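You operate a simulated robot arm through the tools that you are given. There is no shell and no other tool. Be economical: measure what you need, move in short steps, check, and stop when the job is done.

The job below is to be done with a simulated two-armed robot. You get a single attempt, and the scene is never put back.

## Task
Take the lid off the tall clear jar and lay it down on the bench top by the spinner.

Only the result counts: the job must be done as asked and must still hold three seconds after the hand-in. Knocking over, shifting, dropping, spilling or breaking anything else fails it. Lids that push on must go on centred and level and be pressed home; caps that screw on are set level and turned clockwise until they are tight.

## Robot
Two 7-joint arms with two-finger parallel grippers on one trunk, on a base that drives. Base frame: it is fixed to the floor where the robot stands at the start and does not move with it; the origin is under the middle of the robot, x ahead of it, y to its left, z up. Readings come in mm, degrees, newtons and seconds.
The left shoulder is at the start at [60, 147, 542], the right one opposite. With the tool pointing down near the work surface each hand reaches from about 100 to 660 mm from the robot's upright axis, wherever it stands, measured 20 degrees to its own side. Payload 3.43 kg a hand.
The tool frame of a hand sits at the grasp point between the pads (the TCP): z along the fingers, y along the line on which they close. The tips reach 30 mm beyond it. Largest opening 94 mm; finger width 28, thickness 10; the body of the gripper, 50 by 96 mm, starts 55 mm behind the TCP.
Orientation is that of the tool frame in the base frame, as a unit quaternion [x, y, z, w]. With the fingers straight down and closing along the base's y, the tool's x points along the base's -x, its y along +y and its z along -z.

## Interface
- The arms move only by the tool step_arm. It takes "left_steps", "right_steps" or both (then of equal length, played together; a hand with none holds still); each is a list of rows, each a list of 3 entries, a list of its own where there are three numbers: the opening, from 0 (shut) to 1 (fully open), then the shift along the tool's x, y, z in mm, then the turn, a rotation vector about the tool's x, y, z in degrees. In form: [[hand, [tx, ty, tz], [rx, ry, rz]], ...]. A call has 1 to 12 rows; each row is the pose to reach, as a shift and turn from the pose commanded when the call began, along the tool's axes at that moment. Rows are played at 5 a second. More than 50 mm and 8.6 degrees between two rows, or a gripper value outside its range, and nothing of the call is played. Where a pose cannot be reached the arm comes as near as it can. A force on the tool above 40 N (or 10 N above the force at the start of the call, whichever is more), or a blocked arm, ends the call early, and 0.2 s more pass. The fingers move at their own pace (about 72 mm/s each) and stop on an object; they squeeze with about 30 N. The grip force told is the motor's: it shows also when the fingers shut on nothing. Time passes only in rows, and 0.2 s behind the last, so rows that repeat a pose let the fingers close. The reply holds the time, the measured pose of the TCP, the force on the tool along the base axes, the opening and the grip force, in the units named above and with some noise, with the torque about the TCP (base axes, N m) and any sound that the robot's microphone picked up.
- Cameras (640 x 400 px; columns grow to the right, rows downward): "scene" is now at [62.6, 6.3, 1212.1]; the picture's right is [0.08, -1.00, 0.00], its down [-0.43, -0.04, -0.90] and it looks along [0.90, 0.08, -0.44] (base axes); focal length 255 px, centre (320, 200). "left" rides on the left gripper at [76, -14, -102] in its tool frame; the picture's right is [0.18, 0.98, 0.00], its down [-0.75, 0.14, -0.64] and it looks along [-0.63, 0.12, 0.77] (tool axes); focal length 243 px, centre (320, 200). "right" rides on the right gripper at [76, 14, -103] in its tool frame; the picture's right is [-0.18, 0.98, 0.00], its down [-0.75, -0.14, -0.64] and it looks along [-0.63, -0.12, 0.77] (tool axes); focal length 243 px, centre (320, 200). There is no depth. A picture from a camera that has moved, and an enlarged one, comes with that camera's place and axes in the base frame and with its lens. The place of the scene camera against the robot may be out by one fixed shift of up to 25 mm in any direction.
- capture(camera): a new picture of that camera. No time passes.
- slide_trunk(by): slides the trunk up (or, below 0, down) by that many mm; the arms and the scene camera ride with it, the base frame stays. It gives what a move gives, with no picture.
- roll_base(legs): drives the robot by 1 to 6 legs, each [ahead, left, turn to the left] in mm, mm and degrees, along the robot's own axes; the way and the turn of a leg run together, so that a leg with both is an arc; at most 1500 mm and 180 degrees a leg. The arms and the cameras ride along, it lands a little off, and it stops where it bumps. It gives what a move gives.
- pan_tilt(pan, tilt): turns the head with the scene camera to pan (to the left, within 86 degrees either way) and tilt (down, from -29 to 69), counted from straight ahead of the robot. It gives what a move gives.
- close_up(camera, box): a new picture of the part [left, top, right, bottom] of that camera's present view, enlarged. No time passes.
- finish_job(): hands the job in; it is judged then, once.

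Go step by step. Nothing tells you exact positions but the pictures and the camera data: compare them with the known pose of the tool, close in by small moves and look again before you grip or let go. The budget is 120 turns and 88 pictures, counting those below and the enlarged ones. Unless the task says otherwise, let go and move clear before handing in, and close with one line.

The tools are called by a JSON object that holds its "fn" and its "kwargs". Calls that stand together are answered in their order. step_arm: Moves the arms, as the interface text tells. Its arguments: {"type":"object","properties":{"left_steps":{"type":"array","items":{"type":"array"}},"right_steps":{"type":"array","items":{"type":"array"}}},"required":[]} The other tools are called the same way: slide_trunk (by) slides the trunk up or down; roll_base (legs) drives the base; pan_tilt (pan, tilt) turns the head that bears the scene camera; capture (camera) takes a picture; close_up (camera, box) takes an enlarged picture of a part of a camera's view; finish_job () hands the job in.

At the start:

```text
t: 0.0
left_eef_pos: [331.5, 188.0, 1000.4]
left_ee_rot: [0.0, 1.0, 0.0, 0.001]
left_contact_force: [-0.2, 0.2, 0.7]
left_moment: [0.01, -0.03, -0.01]
left_finger_gap: 94.0
left_grip_force: 0.1
right_eef_pos: [283.2, -128.9, 999.7]
right_ee_rot: [0.0, 1.0, 0.0, 0.001]
right_contact_force: [0.3, -0.9, -0.6]
right_moment: [0.0, -0.01, 0.0]
right_finger_gap: 94.2
right_grip_force: 0.0
trunk travel left (down, up): [-250.0, 0.0]
robot x, y, heading: [-0.4, 0.5, -0.1]
head pan, tilt: [4.8, 25.8]
```

scene: 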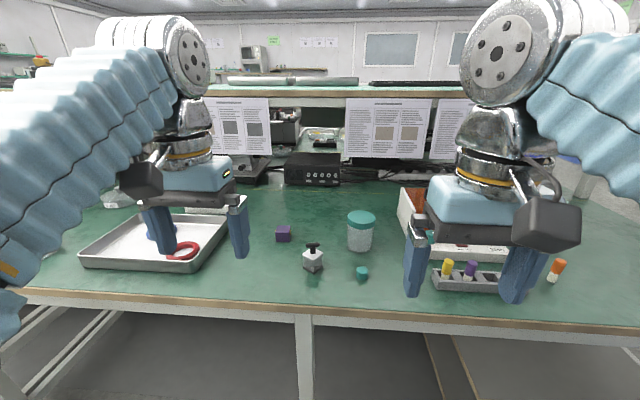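
right: 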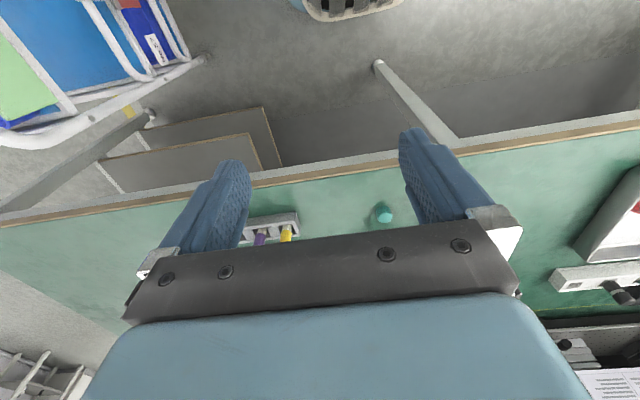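
left: 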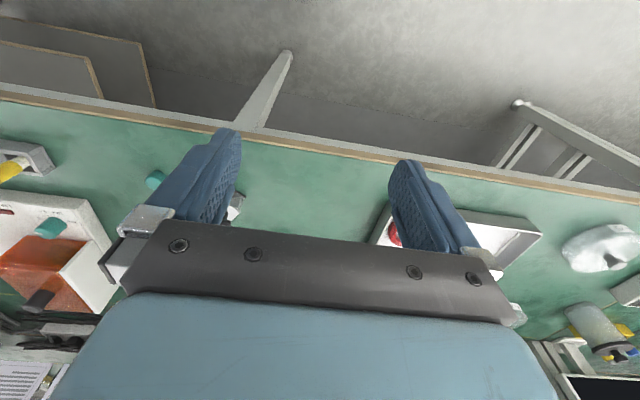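

I see a clear jar with a teal lid near the middle of the bench and several other small objects. I'll enlarge the area to identify the spinner and the jar's details.

{"fn": "close_up", "kwargs": {"camera": "scene", "box": [250, 190, 410, 290]}}

{"fn": "close_up", "kwargs": {"camera": "scene", "box": [390, 170, 630, 320]}}

{"fn": "close_up", "kwargs": {"camera": "scene", "box": [80, 130, 320, 280]}}

```text
4.00 times, centred on (330, 240) of scene
camera zoom: at [62.6, 6.3, 1212.1], right [0.08, -1.0, 0.0], down [-0.43, -0.04, -0.9], along [0.9, 0.08, -0.44], focal length 1019 px, centre (280, 40)
```

zoom: 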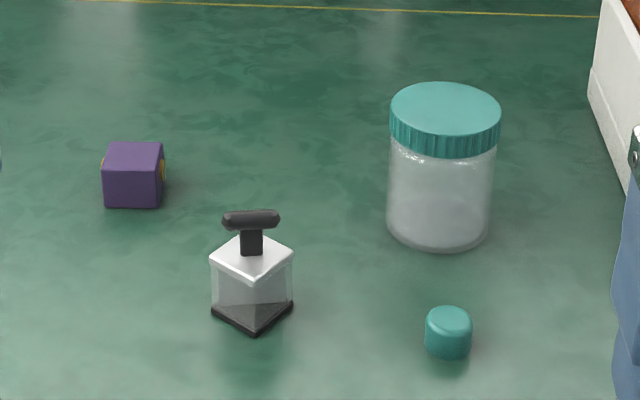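

```text
2.67 times, centred on (510, 245) of scene
camera zoom: at [62.6, 6.3, 1212.1], right [0.08, -1.0, 0.0], down [-0.43, -0.04, -0.9], along [0.9, 0.08, -0.44], focal length 679 px, centre (-187, 80)
```

zoom: 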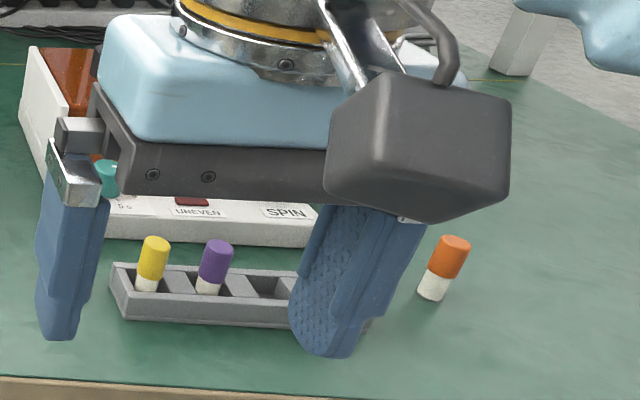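

```text
2.67 times, centred on (200, 205) of scene
camera zoom: at [62.6, 6.3, 1212.1], right [0.08, -1.0, 0.0], down [-0.43, -0.04, -0.9], along [0.9, 0.08, -0.44], focal length 679 px, centre (640, 187)
```

zoom: 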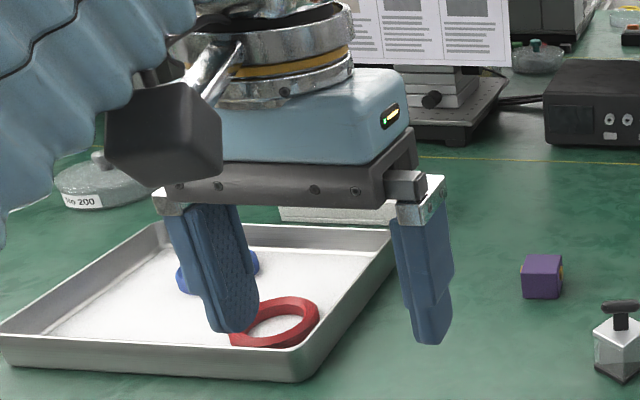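

The "SPIN" device at right rear (behind the right hand) is the spinner, and the jar with the ribbed teal lid is about x≈700, y≈-55. I'll move the right hand aside to the right to get a clear view.

{"fn": "step_arm", "kwargs": {"right_steps": [[1, [40, -40, 0], [0, 0, 0]], [1, [70, -80, 0], [0, 0, 0]], [1, [100, -120, 0], [0, 0, 0]], [1, [110, -160, 0], [0, 0, 0]], [1, [120, -200, 0], [0, 0, 0]]]}}

{"fn": "pan_tilt", "kwargs": {"pan": -15, "tilt": 35}}

{"fn": "capture", "kwargs": {"camera": "scene"}}

{"fn": "capture", "kwargs": {"camera": "right"}}

```text
refused: row 1 steps farther than a row can; nothing moved
```

```text
t: 0.8
left_eef_pos: [333.0, 187.5, 999.9]
left_ee_rot: [0.0, 1.0, -0.001, 0.002]
left_contact_force: [0.2, 0.0, 0.0]
left_moment: [-0.02, 0.0, 0.03]
left_finger_gap: 94.0
left_grip_force: 0.1
right_eef_pos: [283.7, -128.6, 999.9]
right_ee_rot: [0.0, 1.0, 0.0, 0.0]
right_contact_force: [0.9, -0.7, 0.0]
right_moment: [0.01, 0.03, 0.0]
right_finger_gap: 94.2
right_grip_force: 0.1
trunk travel left (down, up): [-250.0, 0.0]
robot x, y, heading: [-2.4, 4.8, -0.2]
head pan, tilt: [-15.0, 35.0]
```

```text
81 pictures are left
camera scene: at [56.1, -24.1, 1197.7], right [-0.26, -0.97, 0.0], down [-0.55, 0.15, -0.82], along [0.79, -0.21, -0.57], focal length 255 px, centre (320, 200)
```

scene: 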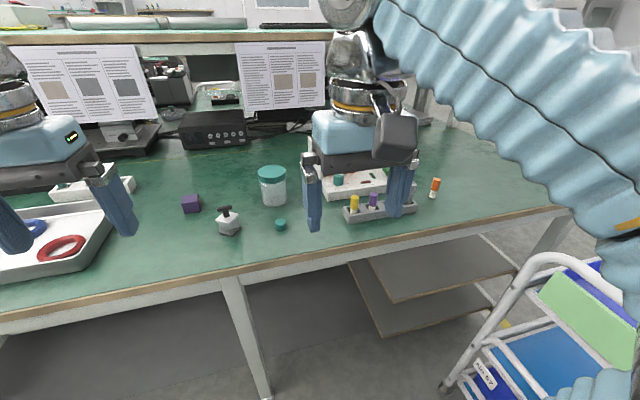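

```text
80 pictures are left
camera right: at [207.4, -114.6, 1101.8], right [0.18, 0.98, 0.0], down [0.75, -0.14, 0.64], along [0.63, -0.12, -0.77], focal length 243 px, centre (320, 200)
```

right: 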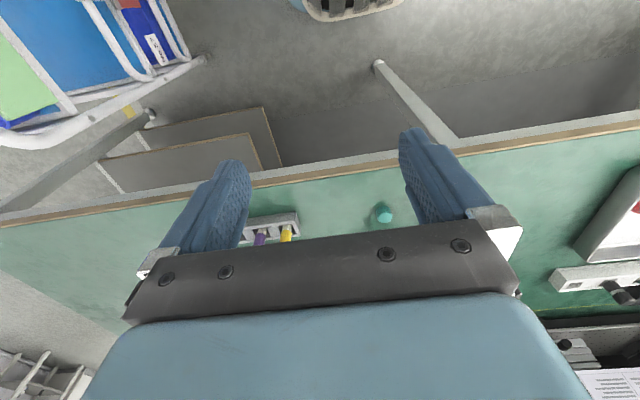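

Only the row limit got in the way; I'll move the right hand back and aside in smaller steps and look again.

{"fn": "step_arm", "kwargs": {"right_steps": [[1, [15, -40, 0], [0, 0, 0]], [1, [30, -80, 0], [0, 0, 0]], [1, [40, -120, 0], [0, 0, 0]], [1, [50, -160, 0], [0, 0, 0]], [1, [60, -200, 0], [0, 0, 0]], [1, [60, -240, 0], [0, 0, 0]]]}}

{"fn": "capture", "kwargs": {"camera": "scene"}}

{"fn": "close_up", "kwargs": {"camera": "scene", "box": [200, 140, 440, 290]}}

```text
t: 2.2
left_eef_pos: [332.0, 188.5, 999.9]
left_ee_rot: [0.0, 1.0, 0.0, 0.001]
left_contact_force: [0.0, -0.7, -0.2]
left_moment: [-0.03, -0.03, 0.0]
left_finger_gap: 94.0
left_grip_force: 0.0
right_eef_pos: [221.3, -368.0, 997.8]
right_ee_rot: [0.001, 1.0, 0.0, 0.0]
right_contact_force: [0.5, 0.3, -0.2]
right_moment: [-0.04, 0.01, 0.0]
right_finger_gap: 93.8
right_grip_force: 0.1
right hand out of reach, approached as far as the arm can: row 1, 2, 3, 4, 5
trunk travel left (down, up): [-250.0, 0.0]
robot x, y, heading: [-0.7, 2.1, 0.3]
head pan, tilt: [-15.0, 35.0]
```

```text
79 pictures are left
camera scene: at [56.1, -23.9, 1197.6], right [-0.26, -0.97, 0.0], down [-0.55, 0.15, -0.82], along [0.79, -0.21, -0.57], focal length 255 px, centre (320, 200)
```

scene: 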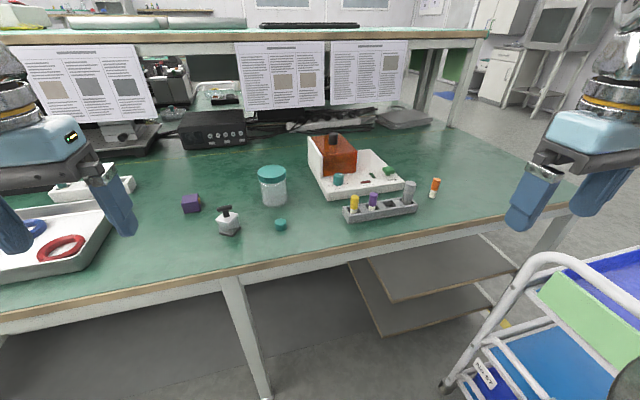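

```text
2.67 times, centred on (320, 215) of scene
camera zoom: at [56.1, -23.9, 1197.6], right [-0.26, -0.97, 0.0], down [-0.55, 0.15, -0.82], along [0.79, -0.21, -0.57], focal length 679 px, centre (320, 160)
```

zoom: 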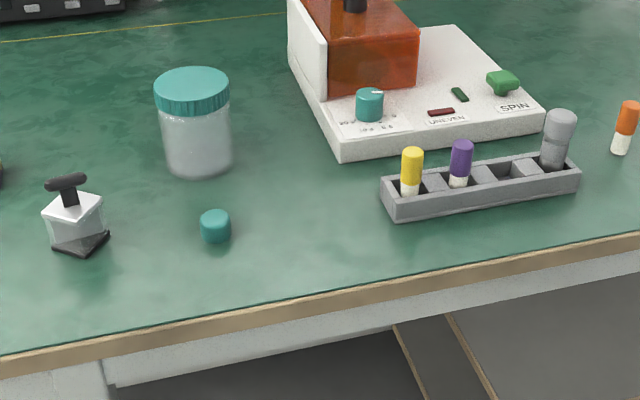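

The spinner (white box marked SPIN) sits right of the jar, with free bench between them. I'll check the left for any other clear jars.

{"fn": "pan_tilt", "kwargs": {"pan": 35, "tilt": 30}}

{"fn": "capture", "kwargs": {"camera": "scene"}}

```text
t: 3.4
left_eef_pos: [331.6, 187.9, 999.3]
left_ee_rot: [0.0, 1.0, 0.0, 0.001]
left_contact_force: [-0.5, -0.8, -0.4]
left_moment: [0.01, -0.04, -0.03]
left_finger_gap: 93.9
left_grip_force: 0.1
right_eef_pos: [224.4, -367.7, 997.6]
right_ee_rot: [0.0, 1.0, 0.0, -0.001]
right_contact_force: [-0.9, -0.1, 1.1]
right_moment: [0.01, -0.01, -0.01]
right_finger_gap: 93.9
right_grip_force: 0.0
trunk travel left (down, up): [-250.0, 0.0]
robot x, y, heading: [-0.9, -3.1, 0.0]
head pan, tilt: [35.0, 30.0]
```

```text
77 pictures are left
camera scene: at [45.1, 50.4, 1205.4], right [0.57, -0.82, 0.0], down [-0.41, -0.29, -0.87], along [0.71, 0.5, -0.5], focal length 255 px, centre (320, 200)
```

scene: 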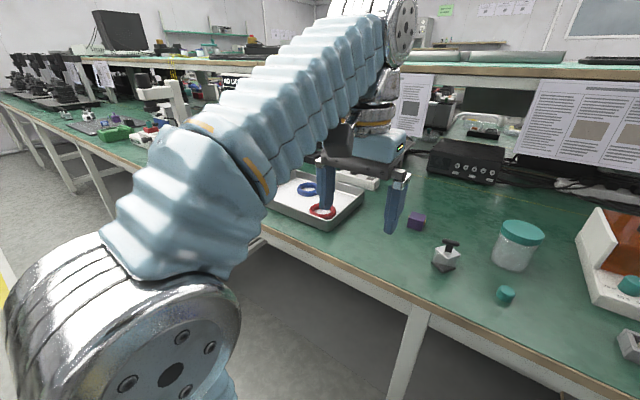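

The jar on the green bench is the only candidate. I'll drive a little ahead and left so the jar lies in the right hand's good range, and look straight at it.

{"fn": "roll_base", "kwargs": {"legs": [[120, 50, 0]]}}

{"fn": "pan_tilt", "kwargs": {"pan": -10, "tilt": 40}}

{"fn": "capture", "kwargs": {"camera": "scene"}}

```text
t: 4.7
left_eef_pos: [451.3, 236.5, 999.5]
left_ee_rot: [0.002, 1.0, 0.0, 0.001]
left_contact_force: [-0.3, -0.5, -0.1]
left_moment: [0.01, -0.01, 0.0]
left_finger_gap: 94.0
left_grip_force: 0.1
right_eef_pos: [340.8, -318.5, 997.4]
right_ee_rot: [0.001, 1.0, 0.0, 0.0]
right_contact_force: [-0.7, 0.1, 0.1]
right_moment: [0.01, -0.01, -0.03]
right_finger_gap: 93.8
right_grip_force: 0.1
trunk travel left (down, up): [-250.0, 0.0]
robot x, y, heading: [121.1, 49.3, -0.2]
head pan, tilt: [35.0, 30.0]
```

```text
t: 5.8
left_eef_pos: [452.5, 236.3, 998.8]
left_ee_rot: [0.001, 1.0, 0.0, 0.001]
left_contact_force: [0.5, 0.3, 0.1]
left_moment: [0.06, 0.02, -0.01]
left_finger_gap: 93.9
left_grip_force: 0.1
right_eef_pos: [340.4, -318.4, 997.3]
right_ee_rot: [0.002, 1.0, -0.001, 0.0]
right_contact_force: [-0.4, 0.3, -0.4]
right_moment: [0.0, -0.02, 0.0]
right_finger_gap: 94.3
right_grip_force: 0.1
trunk travel left (down, up): [-250.0, 0.0]
robot x, y, heading: [119.9, 50.6, -0.3]
head pan, tilt: [-10.0, 40.0]
```

```text
76 pictures are left
camera scene: at [174.0, 33.8, 1190.1], right [-0.18, -0.98, 0.0], down [-0.63, 0.11, -0.77], along [0.75, -0.14, -0.64], focal length 255 px, centre (320, 200)
```

scene: 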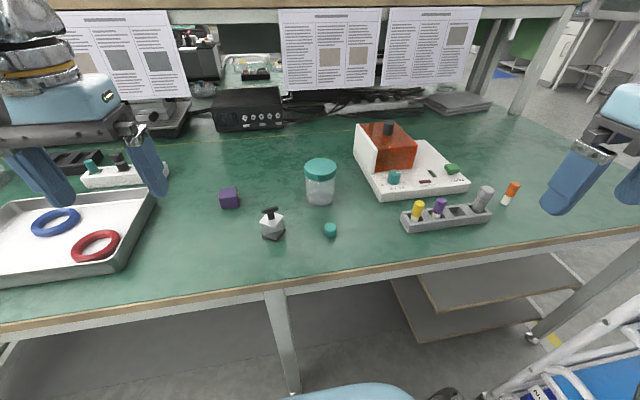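

The robot moved cleanly, and the jar is now straight ahead of the camera. I bring the right hand at the present height to about (600, -55), short of the jar, to see it in the wrist camera.

{"fn": "step_arm", "kwargs": {"right_steps": [[1, [-29, 29, 0], [0, 0, 0]], [1, [-58, 58, 0], [0, 0, 0]], [1, [-87, 87, 0], [0, 0, 0]], [1, [-116, 116, 0], [0, 0, 0]], [1, [-145, 145, 0], [0, 0, 0]], [1, [-174, 174, 0], [0, 0, 0]], [1, [-203, 203, 0], [0, 0, 0]], [1, [-232, 232, 0], [0, 0, 0]], [1, [-261, 261, 0], [0, 0, 0]]]}}

{"fn": "capture", "kwargs": {"camera": "right"}}

{"fn": "capture", "kwargs": {"camera": "scene"}}

```text
t: 7.8
left_eef_pos: [452.2, 236.7, 999.0]
left_ee_rot: [0.003, 1.0, 0.001, 0.001]
left_contact_force: [0.4, -0.4, -1.1]
left_moment: [-0.03, -0.01, -0.02]
left_finger_gap: 93.9
left_grip_force: 0.1
right_eef_pos: [591.2, -60.5, 967.4]
right_ee_rot: [0.003, 1.0, 0.001, -0.001]
right_contact_force: [-0.5, 0.4, -0.1]
right_moment: [-0.02, -0.01, 0.01]
right_finger_gap: 94.0
right_grip_force: 0.2
right hand out of reach, approached as far as the arm can: row 6, 7, 8, 9
trunk travel left (down, up): [-250.0, 0.0]
robot x, y, heading: [121.3, 51.8, -0.4]
head pan, tilt: [-10.0, 40.0]
```

```text
75 pictures are left
camera right: at [514.2, -46.2, 1069.7], right [0.19, 0.98, 0.0], down [0.75, -0.15, 0.64], along [0.63, -0.12, -0.77], focal length 243 px, centre (320, 200)
```

right: 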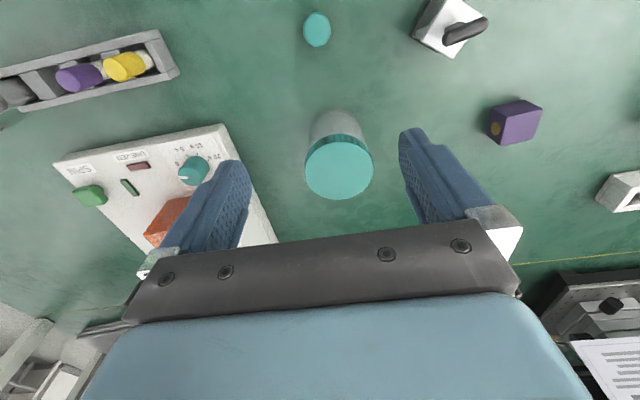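

```text
74 pictures are left
camera scene: at [174.7, 33.8, 1190.0], right [-0.18, -0.98, 0.0], down [-0.63, 0.11, -0.77], along [0.75, -0.14, -0.64], focal length 255 px, centre (320, 200)
```

scene: 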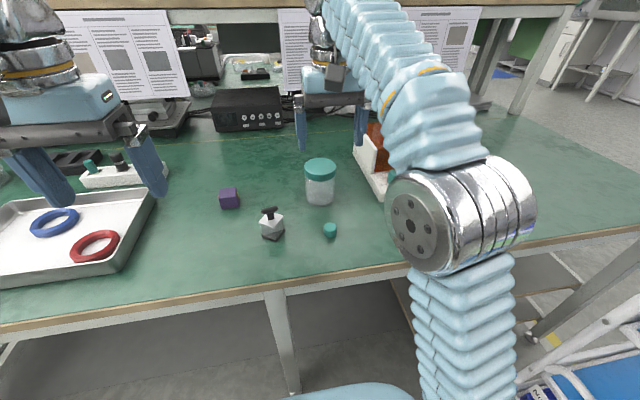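

The lid lies slightly ahead of the TCP and below it. I need a cleaner depth, so I'll shift the hand back 80 mm and triangulate with the wrist camera alone.

{"fn": "step_arm", "kwargs": {"right_steps": [[1, [40, 0, 0], [0, 0, 0]], [1, [80, 0, 0], [0, 0, 0]], [1, [80, 0, 0], [0, 0, 0]]]}}

{"fn": "capture", "kwargs": {"camera": "right"}}

```text
t: 8.6
left_eef_pos: [451.4, 236.0, 999.9]
left_ee_rot: [0.001, 1.0, -0.001, 0.001]
left_contact_force: [0.4, -0.1, -0.1]
left_moment: [-0.01, 0.0, -0.02]
left_finger_gap: 93.8
left_grip_force: 0.1
right_eef_pos: [508.7, -60.2, 967.6]
right_ee_rot: [0.001, 1.0, 0.0, -0.001]
right_contact_force: [-0.2, -0.3, -0.5]
right_moment: [-0.05, 0.02, 0.0]
right_finger_gap: 94.2
right_grip_force: 0.2
trunk travel left (down, up): [-250.0, 0.0]
robot x, y, heading: [119.4, 50.0, -0.3]
head pan, tilt: [-10.0, 40.0]
```

```text
73 pictures are left
camera right: at [432.3, -45.9, 1070.5], right [0.19, 0.98, 0.0], down [0.75, -0.14, 0.64], along [0.63, -0.12, -0.77], focal length 243 px, centre (320, 200)
```

right: 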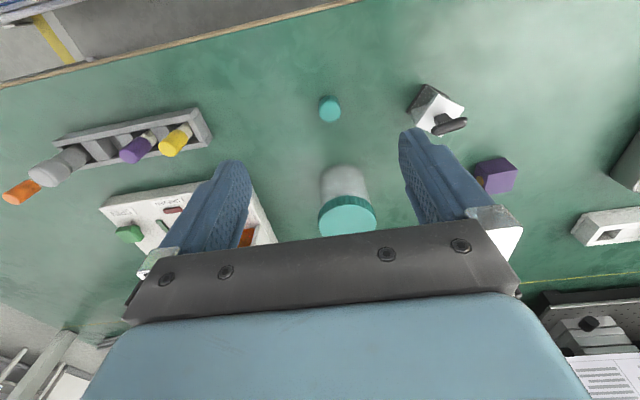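

Triangulation puts the lid top at about (684, -53, 809), about 85 mm across. I'll move above it at z≈885 (tips 45 mm above lid) and check centring.

{"fn": "step_arm", "kwargs": {"right_steps": [[1, [-20, 2, 40], [0, 0, 0]], [1, [-50, 4, 75], [0, 0, 0]], [1, [-95, 7, 82], [0, 0, 0]], [1, [-135, 7, 82], [0, 0, 0]], [1, [-155, 7, 82], [0, 0, 0]], [1, [-155, 7, 82], [0, 0, 0]]]}}

{"fn": "capture", "kwargs": {"camera": "right"}}

{"fn": "capture", "kwargs": {"camera": "scene"}}

```text
t: 10.0
left_eef_pos: [451.0, 236.0, 998.9]
left_ee_rot: [0.001, 1.0, 0.0, 0.0]
left_contact_force: [-0.3, -0.2, -0.9]
left_moment: [-0.05, 0.04, 0.02]
left_finger_gap: 94.1
left_grip_force: 0.1
right_eef_pos: [664.9, -56.1, 886.9]
right_ee_rot: [0.002, 1.0, 0.0, 0.0]
right_contact_force: [-0.1, -0.3, 0.1]
right_moment: [0.04, 0.03, -0.01]
right_finger_gap: 93.9
right_grip_force: 0.0
trunk travel left (down, up): [-250.0, 0.0]
robot x, y, heading: [119.5, 52.0, -0.2]
head pan, tilt: [-10.0, 40.0]
```

```text
72 pictures are left
camera right: at [588.4, -41.3, 988.9], right [0.19, 0.98, 0.0], down [0.75, -0.14, 0.64], along [0.63, -0.12, -0.77], focal length 243 px, centre (320, 200)
```

right: 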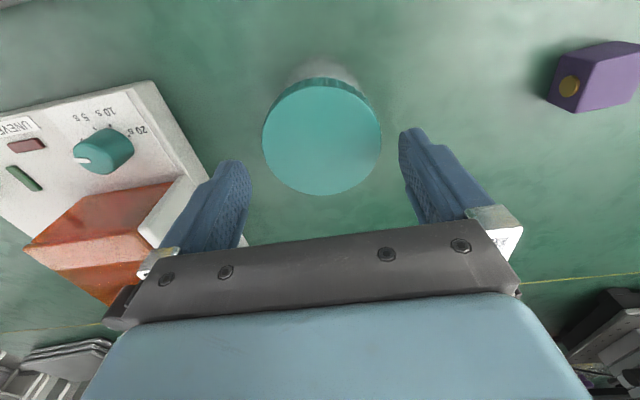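

```text
71 pictures are left
camera scene: at [174.2, 33.7, 1190.0], right [-0.18, -0.98, 0.0], down [-0.63, 0.11, -0.77], along [0.75, -0.14, -0.64], focal length 255 px, centre (320, 200)
```

scene: 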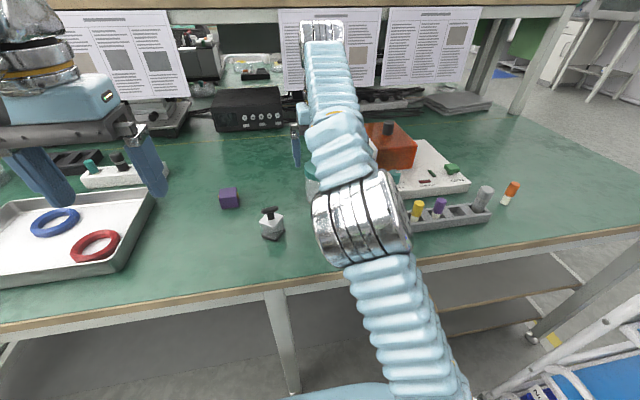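

The lid appears slightly behind the TCP; combining views by size gives lid top z≈853, centre ≈(654, -53), about 72 mm across. I'll move back 11 mm, centre, then lower 20 mm and look.

{"fn": "step_arm", "kwargs": {"right_steps": [[1, [11, 3, 0], [0, 0, 0]], [1, [11, 3, 0], [0, 0, 0]], [1, [11, 3, 10], [0, 0, 0]], [1, [11, 3, 20], [0, 0, 0]], [1, [11, 3, 20], [0, 0, 0]]]}}

{"fn": "capture", "kwargs": {"camera": "right"}}

```text
t: 11.2
left_eef_pos: [452.1, 236.7, 1000.5]
left_ee_rot: [0.001, 1.0, 0.0, 0.0]
left_contact_force: [0.4, -0.5, -0.4]
left_moment: [0.0, 0.0, -0.03]
left_finger_gap: 93.9
left_grip_force: 0.0
right_eef_pos: [652.6, -52.5, 865.8]
right_ee_rot: [0.002, 1.0, -0.001, 0.0]
right_contact_force: [0.9, -0.1, -0.2]
right_moment: [0.01, -0.03, 0.0]
right_finger_gap: 94.0
right_grip_force: 0.1
trunk travel left (down, up): [-250.0, 0.0]
robot x, y, heading: [117.6, 49.0, -0.3]
head pan, tilt: [-10.0, 40.0]
```

```text
70 pictures are left
camera right: at [574.3, -38.4, 967.9], right [0.19, 0.98, 0.0], down [0.75, -0.14, 0.64], along [0.63, -0.12, -0.77], focal length 243 px, centre (320, 200)
```

right: 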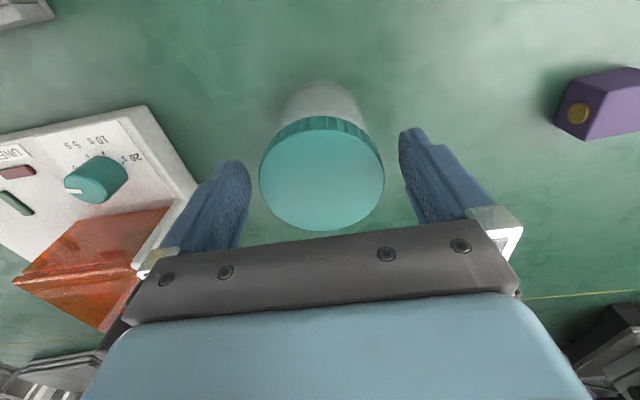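

Two views now agree: lid top z≈845, centre ≈(658, -53), diameter ≈75 mm; the fingers straddle it evenly. I'll go ahead 6 mm and lower to TCP z≈848.

{"fn": "step_arm", "kwargs": {"right_steps": [[1, [-6, -1, 0], [0, 0, 0]], [1, [-6, -1, 9], [0, 0, 0]], [1, [-6, -1, 18], [0, 0, 0]], [1, [-6, -1, 18], [0, 0, 0]]]}}

{"fn": "capture", "kwargs": {"camera": "right"}}

{"fn": "pan_tilt", "kwargs": {"pan": -15, "tilt": 45}}

{"fn": "capture", "kwargs": {"camera": "scene"}}

```text
t: 12.2
left_eef_pos: [451.7, 236.8, 999.5]
left_ee_rot: [0.002, 1.0, 0.0, 0.001]
left_contact_force: [0.7, 0.7, 0.1]
left_moment: [0.01, -0.01, 0.02]
left_finger_gap: 93.9
left_grip_force: 0.0
right_eef_pos: [656.8, -51.2, 847.6]
right_ee_rot: [0.002, 1.0, 0.0, 0.0]
right_contact_force: [1.0, 0.4, -0.4]
right_moment: [-0.01, 0.0, 0.0]
right_finger_gap: 94.1
right_grip_force: 0.0
trunk travel left (down, up): [-250.0, 0.0]
robot x, y, heading: [121.3, 49.2, -0.2]
head pan, tilt: [-10.0, 40.0]
```

```text
69 pictures are left
camera right: at [580.4, -38.3, 949.0], right [0.19, 0.98, 0.0], down [0.75, -0.14, 0.64], along [0.63, -0.12, -0.77], focal length 243 px, centre (320, 200)
```

right: 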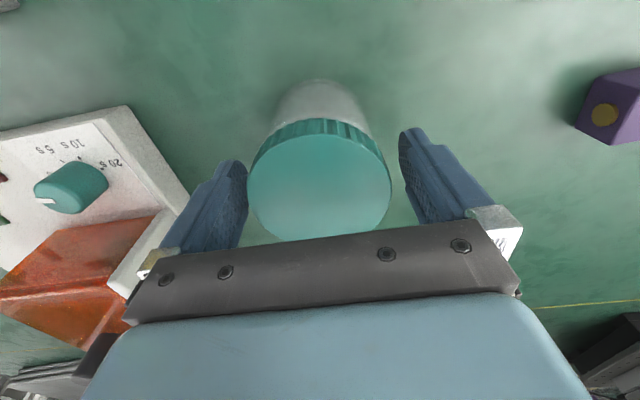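

```text
t: 12.9
left_eef_pos: [452.8, 236.3, 999.8]
left_ee_rot: [0.001, 1.0, 0.0, 0.001]
left_contact_force: [-0.2, -0.7, -0.2]
left_moment: [0.0, -0.02, -0.02]
left_finger_gap: 93.9
left_grip_force: 0.1
right_eef_pos: [657.3, -52.6, 847.2]
right_ee_rot: [0.002, 1.0, 0.0, 0.0]
right_contact_force: [-0.2, 0.2, 0.5]
right_moment: [-0.01, 0.0, -0.03]
right_finger_gap: 93.7
right_grip_force: 0.0
trunk travel left (down, up): [-250.0, 0.0]
robot x, y, heading: [119.5, 50.0, -0.1]
head pan, tilt: [-15.0, 45.0]
```

```text
68 pictures are left
camera scene: at [168.9, 27.5, 1182.8], right [-0.26, -0.97, 0.0], down [-0.68, 0.19, -0.71], along [0.68, -0.19, -0.71], focal length 255 px, centre (320, 200)
```

scene: 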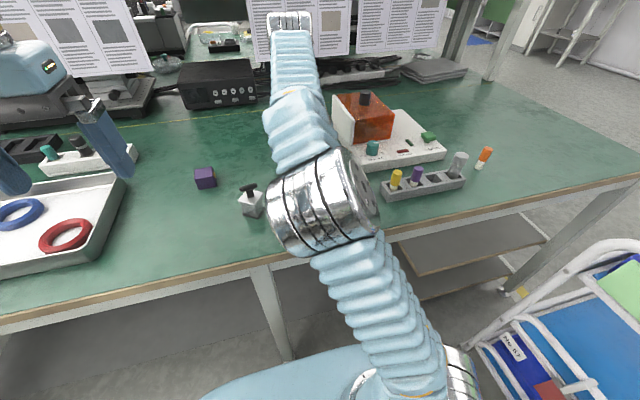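

The hand is centred on the lid with the TCP at its top plane. I'll close the gripper on the lid.

{"fn": "step_arm", "kwargs": {"right_steps": [[0.85, [0, 0, 0], [0, 0, 0]], [0.8, [0, 0, 0], [0, 0, 0]], [0.7, [0, 0, 0], [0, 0, 0]], [0.7, [0, 0, 0], [0, 0, 0]], [0.7, [0, 0, 0], [0, 0, 0]]]}}

{"fn": "capture", "kwargs": {"camera": "right"}}

```text
t: 14.1
left_eef_pos: [451.3, 236.4, 999.5]
left_ee_rot: [0.002, 1.0, 0.0, 0.001]
left_contact_force: [0.2, 0.3, -1.0]
left_moment: [0.01, 0.01, 0.01]
left_finger_gap: 94.1
left_grip_force: 0.0
right_eef_pos: [656.2, -52.7, 846.7]
right_ee_rot: [0.001, 1.0, 0.0, 0.001]
right_contact_force: [-0.9, -1.2, 0.7]
right_moment: [-0.01, -0.01, 0.0]
right_finger_gap: 73.5
right_grip_force: 29.7
trunk travel left (down, up): [-250.0, 0.0]
robot x, y, heading: [119.7, 50.6, -0.4]
head pan, tilt: [-15.0, 45.0]
```

```text
67 pictures are left
camera right: at [580.4, -38.4, 949.2], right [0.19, 0.98, 0.0], down [0.75, -0.14, 0.64], along [0.63, -0.12, -0.77], focal length 243 px, centre (320, 200)
```

right: 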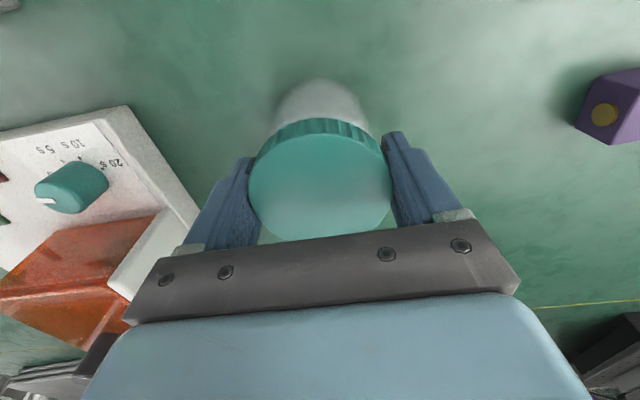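

Firm grip with a 73.5 mm gap. Now a small probing lift of 3 mm to learn how the lid is held from the force.

{"fn": "step_arm", "kwargs": {"right_steps": [[0.7, [0, 0, -1.5], [0, 0, 0]], [0.7, [0, 0, -3], [0, 0, 0]], [0.7, [0, 0, -3], [0, 0, 0]]]}}

{"fn": "close_up", "kwargs": {"camera": "right", "box": [220, 50, 420, 175]}}

```text
t: 14.9
left_eef_pos: [451.3, 236.3, 999.9]
left_ee_rot: [0.002, 1.0, 0.001, 0.001]
left_contact_force: [0.2, 0.1, 0.3]
left_moment: [0.03, 0.06, -0.01]
left_finger_gap: 93.8
left_grip_force: 0.1
right_eef_pos: [657.4, -53.1, 849.8]
right_ee_rot: [0.002, 1.0, 0.0, -0.001]
right_contact_force: [0.4, 0.5, -1.3]
right_moment: [0.0, 0.03, -0.02]
right_finger_gap: 73.6
right_grip_force: 30.3
trunk travel left (down, up): [-250.0, 0.0]
robot x, y, heading: [120.6, 51.9, -0.1]
head pan, tilt: [-15.0, 45.0]
```

```text
3.20 times, centred on (320, 112) of right
camera zoom: at [580.7, -38.7, 951.8], right [0.19, 0.98, 0.0], down [0.75, -0.14, 0.64], along [0.63, -0.12, -0.77], focal length 776 px, centre (320, 480)
```

zoom: 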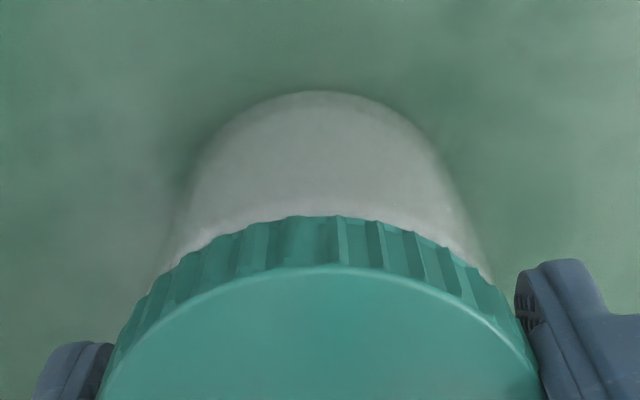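

The force only changed by 1–2 N, so I can't tell yet whether the jar came along. I'll lift 4 mm more and compare the same enlarged view.

{"fn": "step_arm", "kwargs": {"right_steps": [[0.7, [0, 0, -2], [0, 0, 0]], [0.7, [0, 0, -4], [0, 0, 0]], [0.7, [0, 0, -4], [0, 0, 0]]]}}

{"fn": "close_up", "kwargs": {"camera": "right", "box": [220, 50, 420, 175]}}

```text
t: 15.7
left_eef_pos: [451.0, 236.7, 999.4]
left_ee_rot: [0.002, 1.0, 0.0, 0.001]
left_contact_force: [0.0, 0.0, -0.1]
left_moment: [-0.01, -0.02, 0.02]
left_finger_gap: 94.1
left_grip_force: 0.2
right_eef_pos: [656.0, -51.7, 854.1]
right_ee_rot: [0.002, 1.0, 0.0, 0.0]
right_contact_force: [-0.4, 0.9, -2.5]
right_moment: [0.02, -0.02, 0.03]
right_finger_gap: 73.4
right_grip_force: 30.2
trunk travel left (down, up): [-250.0, 0.0]
robot x, y, heading: [118.1, 49.8, -0.3]
head pan, tilt: [-15.0, 45.0]
```

```text
3.20 times, centred on (320, 112) of right
camera zoom: at [581.0, -38.7, 956.4], right [0.19, 0.98, 0.0], down [0.75, -0.14, 0.64], along [0.63, -0.12, -0.77], focal length 776 px, centre (320, 480)
```

zoom: 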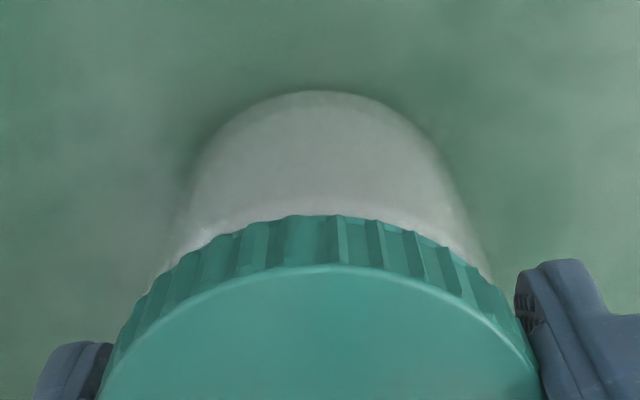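

The jar came up unchanged with the lid, so the lid is fastened (screw type). I'll set the jar back down, pressing lightly, and read the force.

{"fn": "step_arm", "kwargs": {"right_steps": [[0.7, [0, 0, 3], [0, 0, 0]], [0.7, [0, 0, 6], [0, 0, 0]], [0.7, [0, 0, 7.5], [0, 0, 0]], [0.7, [0, 0, 8.5], [0, 0, 0]], [0.7, [0, 0, 8.5], [0, 0, 0]]]}}

```text
t: 16.9
left_eef_pos: [450.7, 237.1, 1000.0]
left_ee_rot: [0.002, 1.0, 0.001, 0.001]
left_contact_force: [0.1, 0.7, -0.8]
left_moment: [-0.02, -0.02, 0.05]
left_finger_gap: 94.1
left_grip_force: 0.0
right_eef_pos: [657.5, -52.7, 846.6]
right_ee_rot: [0.002, 1.0, -0.001, 0.0]
right_contact_force: [-0.5, -1.3, 6.4]
right_moment: [0.07, 0.05, -0.02]
right_finger_gap: 73.3
right_grip_force: 29.8
trunk travel left (down, up): [-250.0, 0.0]
robot x, y, heading: [119.1, 49.3, -0.3]
head pan, tilt: [-15.0, 45.0]
```

The jar is back on the bench with about 6 N down force. I'll press to ~22 N and try a counter-clockwise turn, reading the torque.

{"fn": "step_arm", "kwargs": {"right_steps": [[0.7, [0, 0, 2], [0, 0, 0]], [0.7, [0, 0, 4], [0, 0, 0]], [0.7, [0, 0, 4], [0, 0, -4]], [0.7, [0, 0, 4], [0, 0, -8]], [0.7, [0, 0, 4], [0, 0, -12]]]}}

```text
t: 17.5
left_eef_pos: [450.1, 236.5, 1000.7]
left_ee_rot: [0.001, 1.0, -0.001, 0.002]
left_contact_force: [-0.6, 0.2, -0.3]
left_moment: [0.03, -0.01, -0.03]
left_finger_gap: 93.7
left_grip_force: 0.1
right_eef_pos: [656.7, -52.2, 845.7]
right_ee_rot: [0.0, 1.0, 0.0, 0.005]
right_contact_force: [-1.0, -0.1, 15.8]
right_moment: [0.11, 0.35, 0.03]
right_finger_gap: 73.0
right_grip_force: 30.5
trunk travel left (down, up): [-250.0, 0.0]
robot x, y, heading: [116.7, 45.9, -0.2]
head pan, tilt: [-15.0, 45.0]
stopped in row 3 (right hand): the force on the tool passed its limit at 41 N (the readings are from after the stop); the commanded pose is now the measured one
```

Pressing was stiffer than expected; it stopped at the limit and holds about 16 N now. I'll turn from here without more pressing.

{"fn": "step_arm", "kwargs": {"right_steps": [[0.7, [0, 0, 0], [0, 0, -5]], [0.7, [0, 0, 0], [0, 0, -10]], [0.7, [0, 0, 0], [0, 0, -16]], [0.7, [0, 0, 0], [0, 0, -16]]]}}

{"fn": "capture", "kwargs": {"camera": "right"}}

```text
t: 18.5
left_eef_pos: [450.7, 237.5, 999.9]
left_ee_rot: [0.002, 1.0, 0.001, 0.002]
left_contact_force: [-0.8, 0.3, 0.0]
left_moment: [-0.02, 0.02, -0.03]
left_finger_gap: 94.0
left_grip_force: 0.2
right_eef_pos: [657.7, -53.6, 845.1]
right_ee_rot: [-0.14, 0.99, -0.001, 0.005]
right_contact_force: [7.5, -0.7, 28.1]
right_moment: [0.28, -0.27, 0.02]
right_finger_gap: 73.2
right_grip_force: 29.8
trunk travel left (down, up): [-250.0, 0.0]
robot x, y, heading: [122.0, 47.3, -0.2]
head pan, tilt: [-15.0, 45.0]
```

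```text
64 pictures are left
camera right: at [578.8, -61.4, 946.8], right [-0.1, 1.0, 0.0], down [0.76, 0.07, 0.65], along [0.65, 0.06, -0.76], focal length 243 px, centre (320, 200)
```

right: 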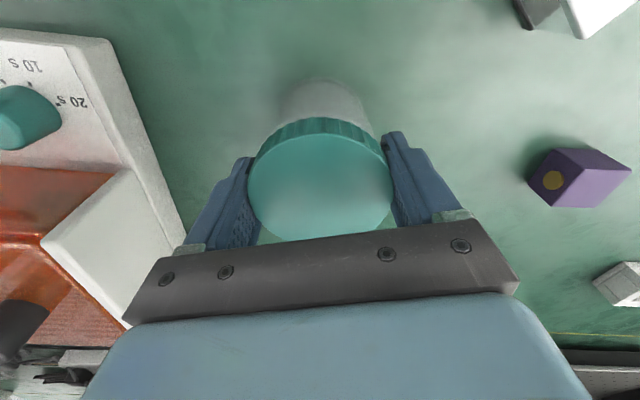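

The turn went through with almost no torque and the upward push grew, which hints at threads lifting. I'll ease up 1.5 mm and continue counter-clockwise to see whether the lid rises.

{"fn": "step_arm", "kwargs": {"right_steps": [[0.7, [0, 0, -1.5], [0, 0, 0]], [0.7, [0, 0, -1.5], [0, 0, -8]], [0.7, [0, 0, -1.5], [0, 0, -16]], [0.7, [0, 0, -1.5], [0, 0, -24]], [0.7, [0, 0, -1.5], [0, 0, -32]], [0.7, [0, 0, -1.5], [0, 0, -40]], [0.7, [0, 0, -1.5], [0, 0, -48]], [0.7, [0, 0, -1.5], [0, 0, -48]]]}}

{"fn": "capture", "kwargs": {"camera": "right"}}

```text
t: 20.3
left_eef_pos: [450.2, 236.1, 1000.2]
left_ee_rot: [0.001, 1.0, 0.0, 0.002]
left_contact_force: [0.2, -0.4, 0.6]
left_moment: [0.02, 0.02, 0.02]
left_finger_gap: 94.2
left_grip_force: 0.0
right_eef_pos: [658.2, -53.4, 845.9]
right_ee_rot: [-0.531, 0.847, -0.003, 0.003]
right_contact_force: [9.0, -3.0, 20.9]
right_moment: [0.23, -0.23, -0.05]
right_finger_gap: 73.0
right_grip_force: 29.8
trunk travel left (down, up): [-250.0, 0.0]
robot x, y, heading: [120.7, 47.8, -0.2]
head pan, tilt: [-15.0, 45.0]
```

```text
63 pictures are left
camera right: at [610.5, -116.4, 947.7], right [-0.8, 0.59, -0.01], down [0.45, 0.62, 0.65], along [0.39, 0.52, -0.76], focal length 243 px, centre (320, 200)
```

right: 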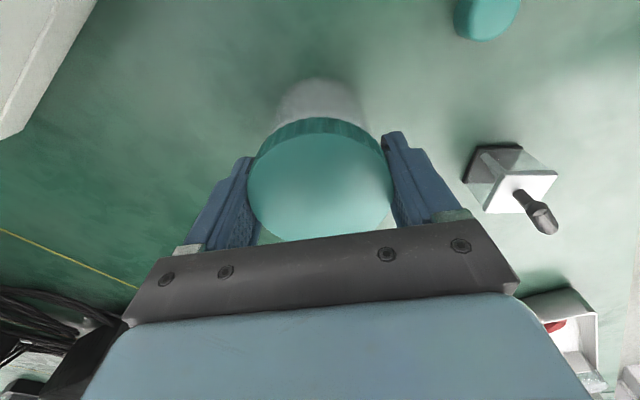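

I've turned about 64° so far. I'll compare the enlarged view to see whether the lid has moved against the jar.

{"fn": "close_up", "kwargs": {"camera": "right", "box": [220, 50, 420, 175]}}

```text
3.20 times, centred on (320, 112) of right
camera zoom: at [610.5, -116.4, 947.7], right [-0.8, 0.59, -0.01], down [0.45, 0.62, 0.65], along [0.39, 0.52, -0.76], focal length 776 px, centre (320, 480)
```

zoom: 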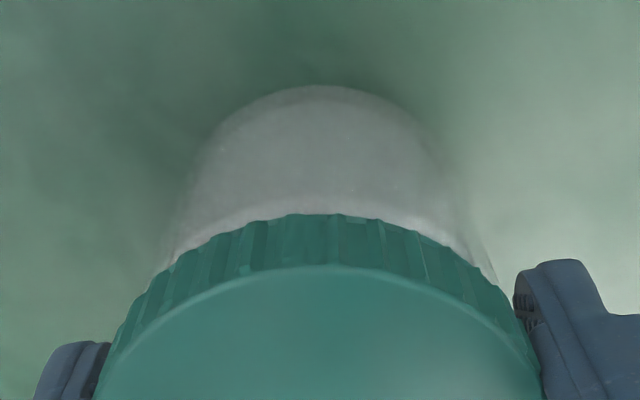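

The jar bottom now looks about 1 mm lower relative to the lid, so it seems to be unscrewing. I'll continue another 48°, easing up slightly.

{"fn": "step_arm", "kwargs": {"right_steps": [[0.7, [0, 0, -0.3], [0, 0, -8]], [0.7, [0, 0, -0.5], [0, 0, -16]], [0.7, [0, 0, -0.5], [0, 0, -24]], [0.7, [0, 0, -0.5], [0, 0, -32]], [0.7, [0, 0, -0.5], [0, 0, -40]], [0.7, [0, 0, -0.5], [0, 0, -48]], [0.7, [0, 0, -0.5], [0, 0, -48]]]}}

{"fn": "close_up", "kwargs": {"camera": "right", "box": [220, 50, 420, 175]}}

```text
t: 21.9
left_eef_pos: [451.6, 236.5, 1000.2]
left_ee_rot: [0.001, 1.0, 0.0, 0.001]
left_contact_force: [-0.7, -0.6, -0.3]
left_moment: [0.01, 0.0, -0.01]
left_finger_gap: 94.1
left_grip_force: 0.0
right_eef_pos: [659.9, -52.7, 846.1]
right_ee_rot: [0.829, -0.559, 0.004, -0.001]
right_contact_force: [8.5, 2.7, 19.8]
right_moment: [0.31, -0.13, -0.06]
right_finger_gap: 72.8
right_grip_force: 30.0
trunk travel left (down, up): [-250.0, 0.0]
robot x, y, heading: [115.0, 51.9, -0.2]
head pan, tilt: [-15.0, 45.0]
```

```text
3.20 times, centred on (320, 112) of right
camera zoom: at [671.9, -130.0, 948.8], right [-0.98, -0.2, -0.01], down [-0.16, 0.75, 0.64], along [-0.12, 0.63, -0.77], focal length 776 px, centre (320, 480)
```

zoom: 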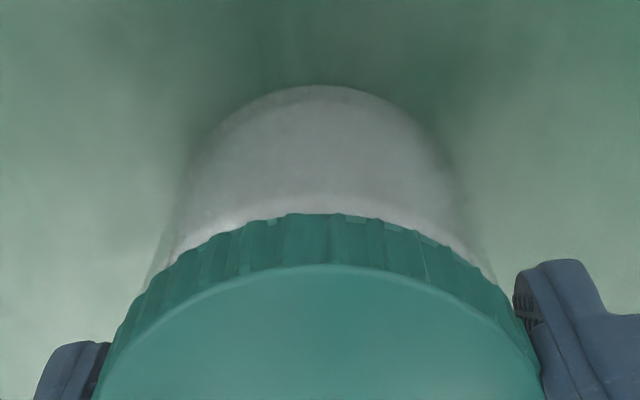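

The view is unchanged from before, so the jar may be spinning along. I'll lift 3 mm to see whether the lid has released.

{"fn": "step_arm", "kwargs": {"right_steps": [[0.7, [0, 0, -2], [0, 0, 0]], [0.7, [0, 0, -4], [0, 0, 0]], [0.7, [0, 0, -5], [0, 0, 0]], [0.7, [0, 0, -5], [0, 0, 0]]]}}

{"fn": "close_up", "kwargs": {"camera": "right", "box": [220, 50, 420, 175]}}

```text
t: 22.9
left_eef_pos: [451.0, 235.9, 1000.6]
left_ee_rot: [0.002, 1.0, 0.0, 0.001]
left_contact_force: [-0.1, -0.5, 0.2]
left_moment: [0.01, 0.02, -0.02]
left_finger_gap: 94.0
left_grip_force: 0.1
right_eef_pos: [659.2, -54.5, 850.9]
right_ee_rot: [0.829, -0.559, 0.003, -0.003]
right_contact_force: [-0.1, 1.3, -2.1]
right_moment: [-0.03, -0.03, 0.01]
right_finger_gap: 73.0
right_grip_force: 30.4
trunk travel left (down, up): [-250.0, 0.0]
robot x, y, heading: [121.9, 48.3, -0.1]
head pan, tilt: [-15.0, 45.0]
```

```text
3.20 times, centred on (320, 112) of right
camera zoom: at [672.5, -130.9, 952.4], right [-0.98, -0.2, -0.01], down [-0.15, 0.75, 0.64], along [-0.12, 0.63, -0.77], focal length 776 px, centre (320, 480)
```

zoom: 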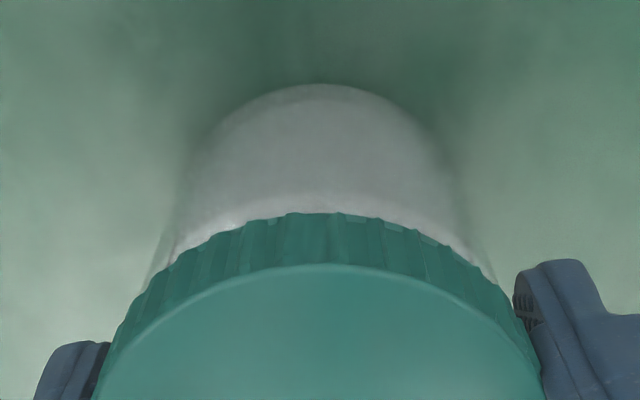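

The lid still holds the jar, so the left hand must hold the jar body while the right turns. I'll set the jar down, release, and raise the right hand clear.

{"fn": "step_arm", "kwargs": {"right_steps": [[0.7, [0, 0, 2], [0, 0, 0]], [0.7, [0, 0, 4.3], [0, 0, 0]], [0.7, [0, 0, 4.3], [0, 0, 0]], [0.8, [0, 0, 4.3], [0, 0, 0]], [1, [0, 0, 4.3], [0, 0, 0]], [1, [0, 0, 4.3], [0, 0, 0]]]}}

{"fn": "step_arm", "kwargs": {"right_steps": [[1, [0, 0, -20], [0, 0, 0]], [1, [0, 0, -60], [0, 0, 0]], [1, [0, 0, -100], [0, 0, 0]]]}}

{"fn": "capture", "kwargs": {"camera": "right"}}

```text
t: 24.3
left_eef_pos: [452.1, 236.9, 1000.6]
left_ee_rot: [0.002, 1.0, 0.0, 0.001]
left_contact_force: [0.5, -0.5, 0.0]
left_moment: [0.02, 0.01, -0.01]
left_finger_gap: 93.9
left_grip_force: 0.0
right_eef_pos: [659.4, -54.7, 847.3]
right_ee_rot: [0.829, -0.559, 0.002, -0.003]
right_contact_force: [0.1, 0.1, 0.6]
right_moment: [-0.03, 0.02, -0.01]
right_finger_gap: 93.8
right_grip_force: 0.1
trunk travel left (down, up): [-250.0, 0.0]
robot x, y, heading: [120.2, 49.4, -0.3]
head pan, tilt: [-15.0, 45.0]
```

```text
t: 25.1
left_eef_pos: [452.0, 236.9, 999.3]
left_ee_rot: [0.002, 1.0, 0.0, 0.002]
left_contact_force: [0.2, 0.2, -0.8]
left_moment: [0.0, 0.0, 0.01]
left_finger_gap: 93.9
left_grip_force: 0.1
right_eef_pos: [639.5, -54.7, 934.9]
right_ee_rot: [0.829, -0.56, 0.003, -0.001]
right_contact_force: [-0.5, 0.4, 0.4]
right_moment: [-0.01, 0.03, -0.01]
right_finger_gap: 94.1
right_grip_force: 0.2
right hand out of reach, approached as far as the arm can: row 3
trunk travel left (down, up): [-250.0, 0.0]
robot x, y, heading: [120.2, 47.4, -0.2]
head pan, tilt: [-15.0, 45.0]
```

```text
59 pictures are left
camera right: at [653.2, -130.5, 1036.5], right [-0.98, -0.2, -0.01], down [-0.16, 0.75, 0.64], along [-0.12, 0.63, -0.77], focal length 243 px, centre (320, 200)
```

right: 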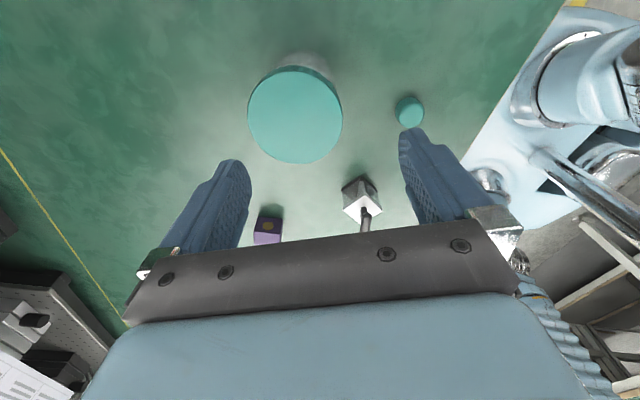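

From this view the lid top is at ≈(660, -56, 849), the handled block at ≈(551, 84) and the purple cube at ≈(678, 160). I'll park the right hand aside for a clear scene view.

{"fn": "step_arm", "kwargs": {"right_steps": [[1, [24, 31, 0], [0, 0, 0]], [1, [48, 62, 0], [0, 0, 0]], [1, [72, 93, 0], [0, 0, 0]], [1, [96, 124, 0], [0, 0, 0]], [1, [120, 156, 0], [0, 0, 0]]]}}

{"fn": "capture", "kwargs": {"camera": "scene"}}

```text
t: 26.3
left_eef_pos: [451.3, 237.5, 1000.9]
left_ee_rot: [0.002, 1.0, 0.0, 0.0]
left_contact_force: [0.5, 0.4, -1.3]
left_moment: [0.0, 0.01, -0.03]
left_finger_gap: 93.9
left_grip_force: 0.0
right_eef_pos: [541.3, -224.9, 929.4]
right_ee_rot: [0.829, -0.56, 0.003, -0.002]
right_contact_force: [-0.1, 0.4, 0.0]
right_moment: [-0.02, 0.02, -0.02]
right_finger_gap: 93.9
right_grip_force: 0.0
trunk travel left (down, up): [-250.0, 0.0]
robot x, y, heading: [121.1, 52.9, -0.2]
head pan, tilt: [-15.0, 45.0]
```

```text
58 pictures are left
camera scene: at [169.1, 27.6, 1182.8], right [-0.26, -0.96, 0.0], down [-0.68, 0.19, -0.71], along [0.68, -0.19, -0.71], focal length 255 px, centre (320, 200)
```

scene: 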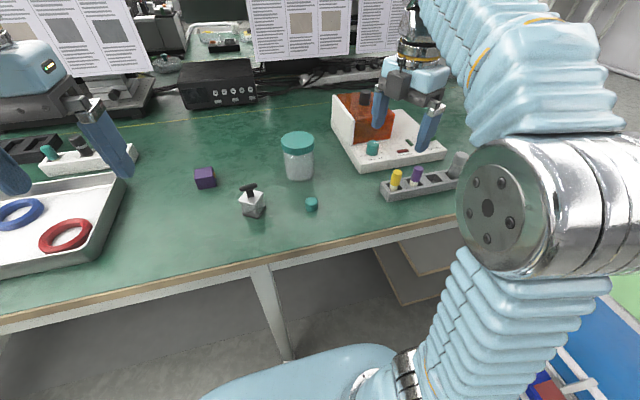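

The scene is clear: the jar stands alone with room on its left. I'll turn the left hand (yaw 90° first, then pitch it near-horizontal) high above the bench so it can grip the jar body from its left side with its camera on top.

{"fn": "step_arm", "kwargs": {"left_steps": [[1, [0, 0, 0], [0, 0, -8]], [1, [0, 0, 0], [0, 0, -16]], [1, [0, 0, 0], [0, 0, -24]], [1, [0, 0, 0], [0, 0, -32]], [1, [0, 0, 0], [0, 0, -40]], [1, [0, 0, 0], [0, 0, -48]], [1, [0, 0, 0], [0, 0, -56]], [1, [0, 0, 0], [0, 0, -64]], [1, [0, 0, 0], [0, 0, -72]], [1, [0, 0, 0], [0, 0, -80]], [1, [0, 0, 0], [0, 0, -88]], [1, [0, 0, 0], [0, 0, -90]]]}}

```text
t: 28.9
left_eef_pos: [452.7, 237.0, 999.8]
left_ee_rot: [-0.707, 0.708, -0.001, 0.0]
left_contact_force: [-0.4, 0.4, -0.3]
left_moment: [0.03, 0.0, -0.01]
left_finger_gap: 94.0
left_grip_force: 0.1
right_eef_pos: [541.1, -225.1, 931.0]
right_ee_rot: [0.829, -0.559, 0.003, -0.002]
right_contact_force: [-0.4, 0.5, -0.1]
right_moment: [0.0, -0.02, -0.04]
right_finger_gap: 93.9
right_grip_force: 0.1
trunk travel left (down, up): [-250.0, 0.0]
robot x, y, heading: [118.0, 52.3, -0.2]
head pan, tilt: [-15.0, 45.0]
```

Yaw succeeded. Now I pitch the left hand up toward pointing right (72°).

{"fn": "step_arm", "kwargs": {"left_steps": [[1, [0, 0, 0], [0, 8, 0]], [1, [0, 0, 0], [0, 16, 0]], [1, [0, 0, 0], [0, 24, 0]], [1, [0, 0, 0], [0, 32, 0]], [1, [0, 0, 0], [0, 40, 0]], [1, [0, 0, 0], [0, 48, 0]], [1, [0, 0, 0], [0, 56, 0]], [1, [0, 0, 0], [0, 64, 0]], [1, [0, 0, 0], [0, 72, 0]], [1, [0, 0, 0], [0, 72, 0]]]}}

{"fn": "pan_tilt", "kwargs": {"pan": 5, "tilt": 35}}

{"fn": "capture", "kwargs": {"camera": "scene"}}

{"fn": "capture", "kwargs": {"camera": "left"}}

```text
t: 31.1
left_eef_pos: [452.8, 237.0, 999.1]
left_ee_rot: [-0.57, 0.573, -0.416, -0.416]
left_contact_force: [0.3, 0.0, -0.7]
left_moment: [0.0, -0.03, 0.01]
left_finger_gap: 94.1
left_grip_force: 0.0
right_eef_pos: [541.2, -224.8, 931.2]
right_ee_rot: [0.829, -0.56, 0.003, -0.002]
right_contact_force: [0.7, -0.2, 0.1]
right_moment: [-0.01, 0.0, 0.0]
right_finger_gap: 93.8
right_grip_force: 0.1
trunk travel left (down, up): [-250.0, 0.0]
robot x, y, heading: [116.8, 52.2, -0.4]
head pan, tilt: [-15.0, 45.0]
```

```text
t: 31.9
left_eef_pos: [451.9, 236.9, 998.1]
left_ee_rot: [-0.571, 0.573, -0.416, -0.415]
left_contact_force: [-0.1, 0.0, -0.2]
left_moment: [0.02, 0.0, 0.0]
left_finger_gap: 94.0
left_grip_force: 0.1
right_eef_pos: [541.6, -225.5, 930.5]
right_ee_rot: [0.829, -0.559, 0.003, -0.002]
right_contact_force: [-0.4, 0.2, 0.6]
right_moment: [-0.03, -0.01, 0.04]
right_finger_gap: 93.9
right_grip_force: 0.1
trunk travel left (down, up): [-250.0, 0.0]
robot x, y, heading: [117.4, 49.4, -0.3]
head pan, tilt: [5.0, 35.0]
```

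```text
57 pictures are left
camera scene: at [178.2, 56.1, 1197.6], right [0.08, -1.0, 0.0], down [-0.57, -0.05, -0.82], along [0.82, 0.07, -0.57], focal length 255 px, centre (320, 200)
```

scene: 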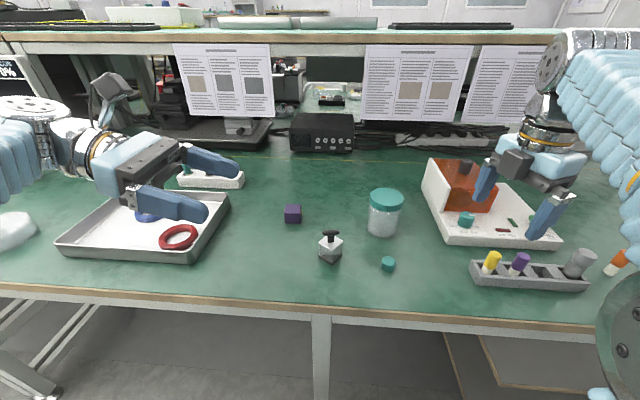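

```text
56 pictures are left
camera left: at [466.2, 310.9, 1103.4], right [-0.98, -0.05, 0.17], down [-0.14, 0.84, -0.52], along [-0.12, -0.53, -0.84], focal length 243 px, centre (320, 200)
```

left: 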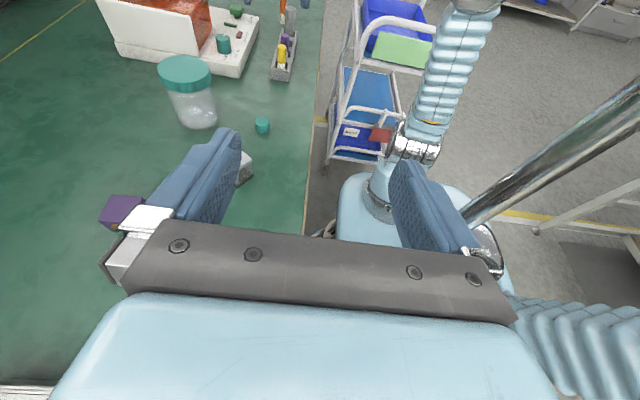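

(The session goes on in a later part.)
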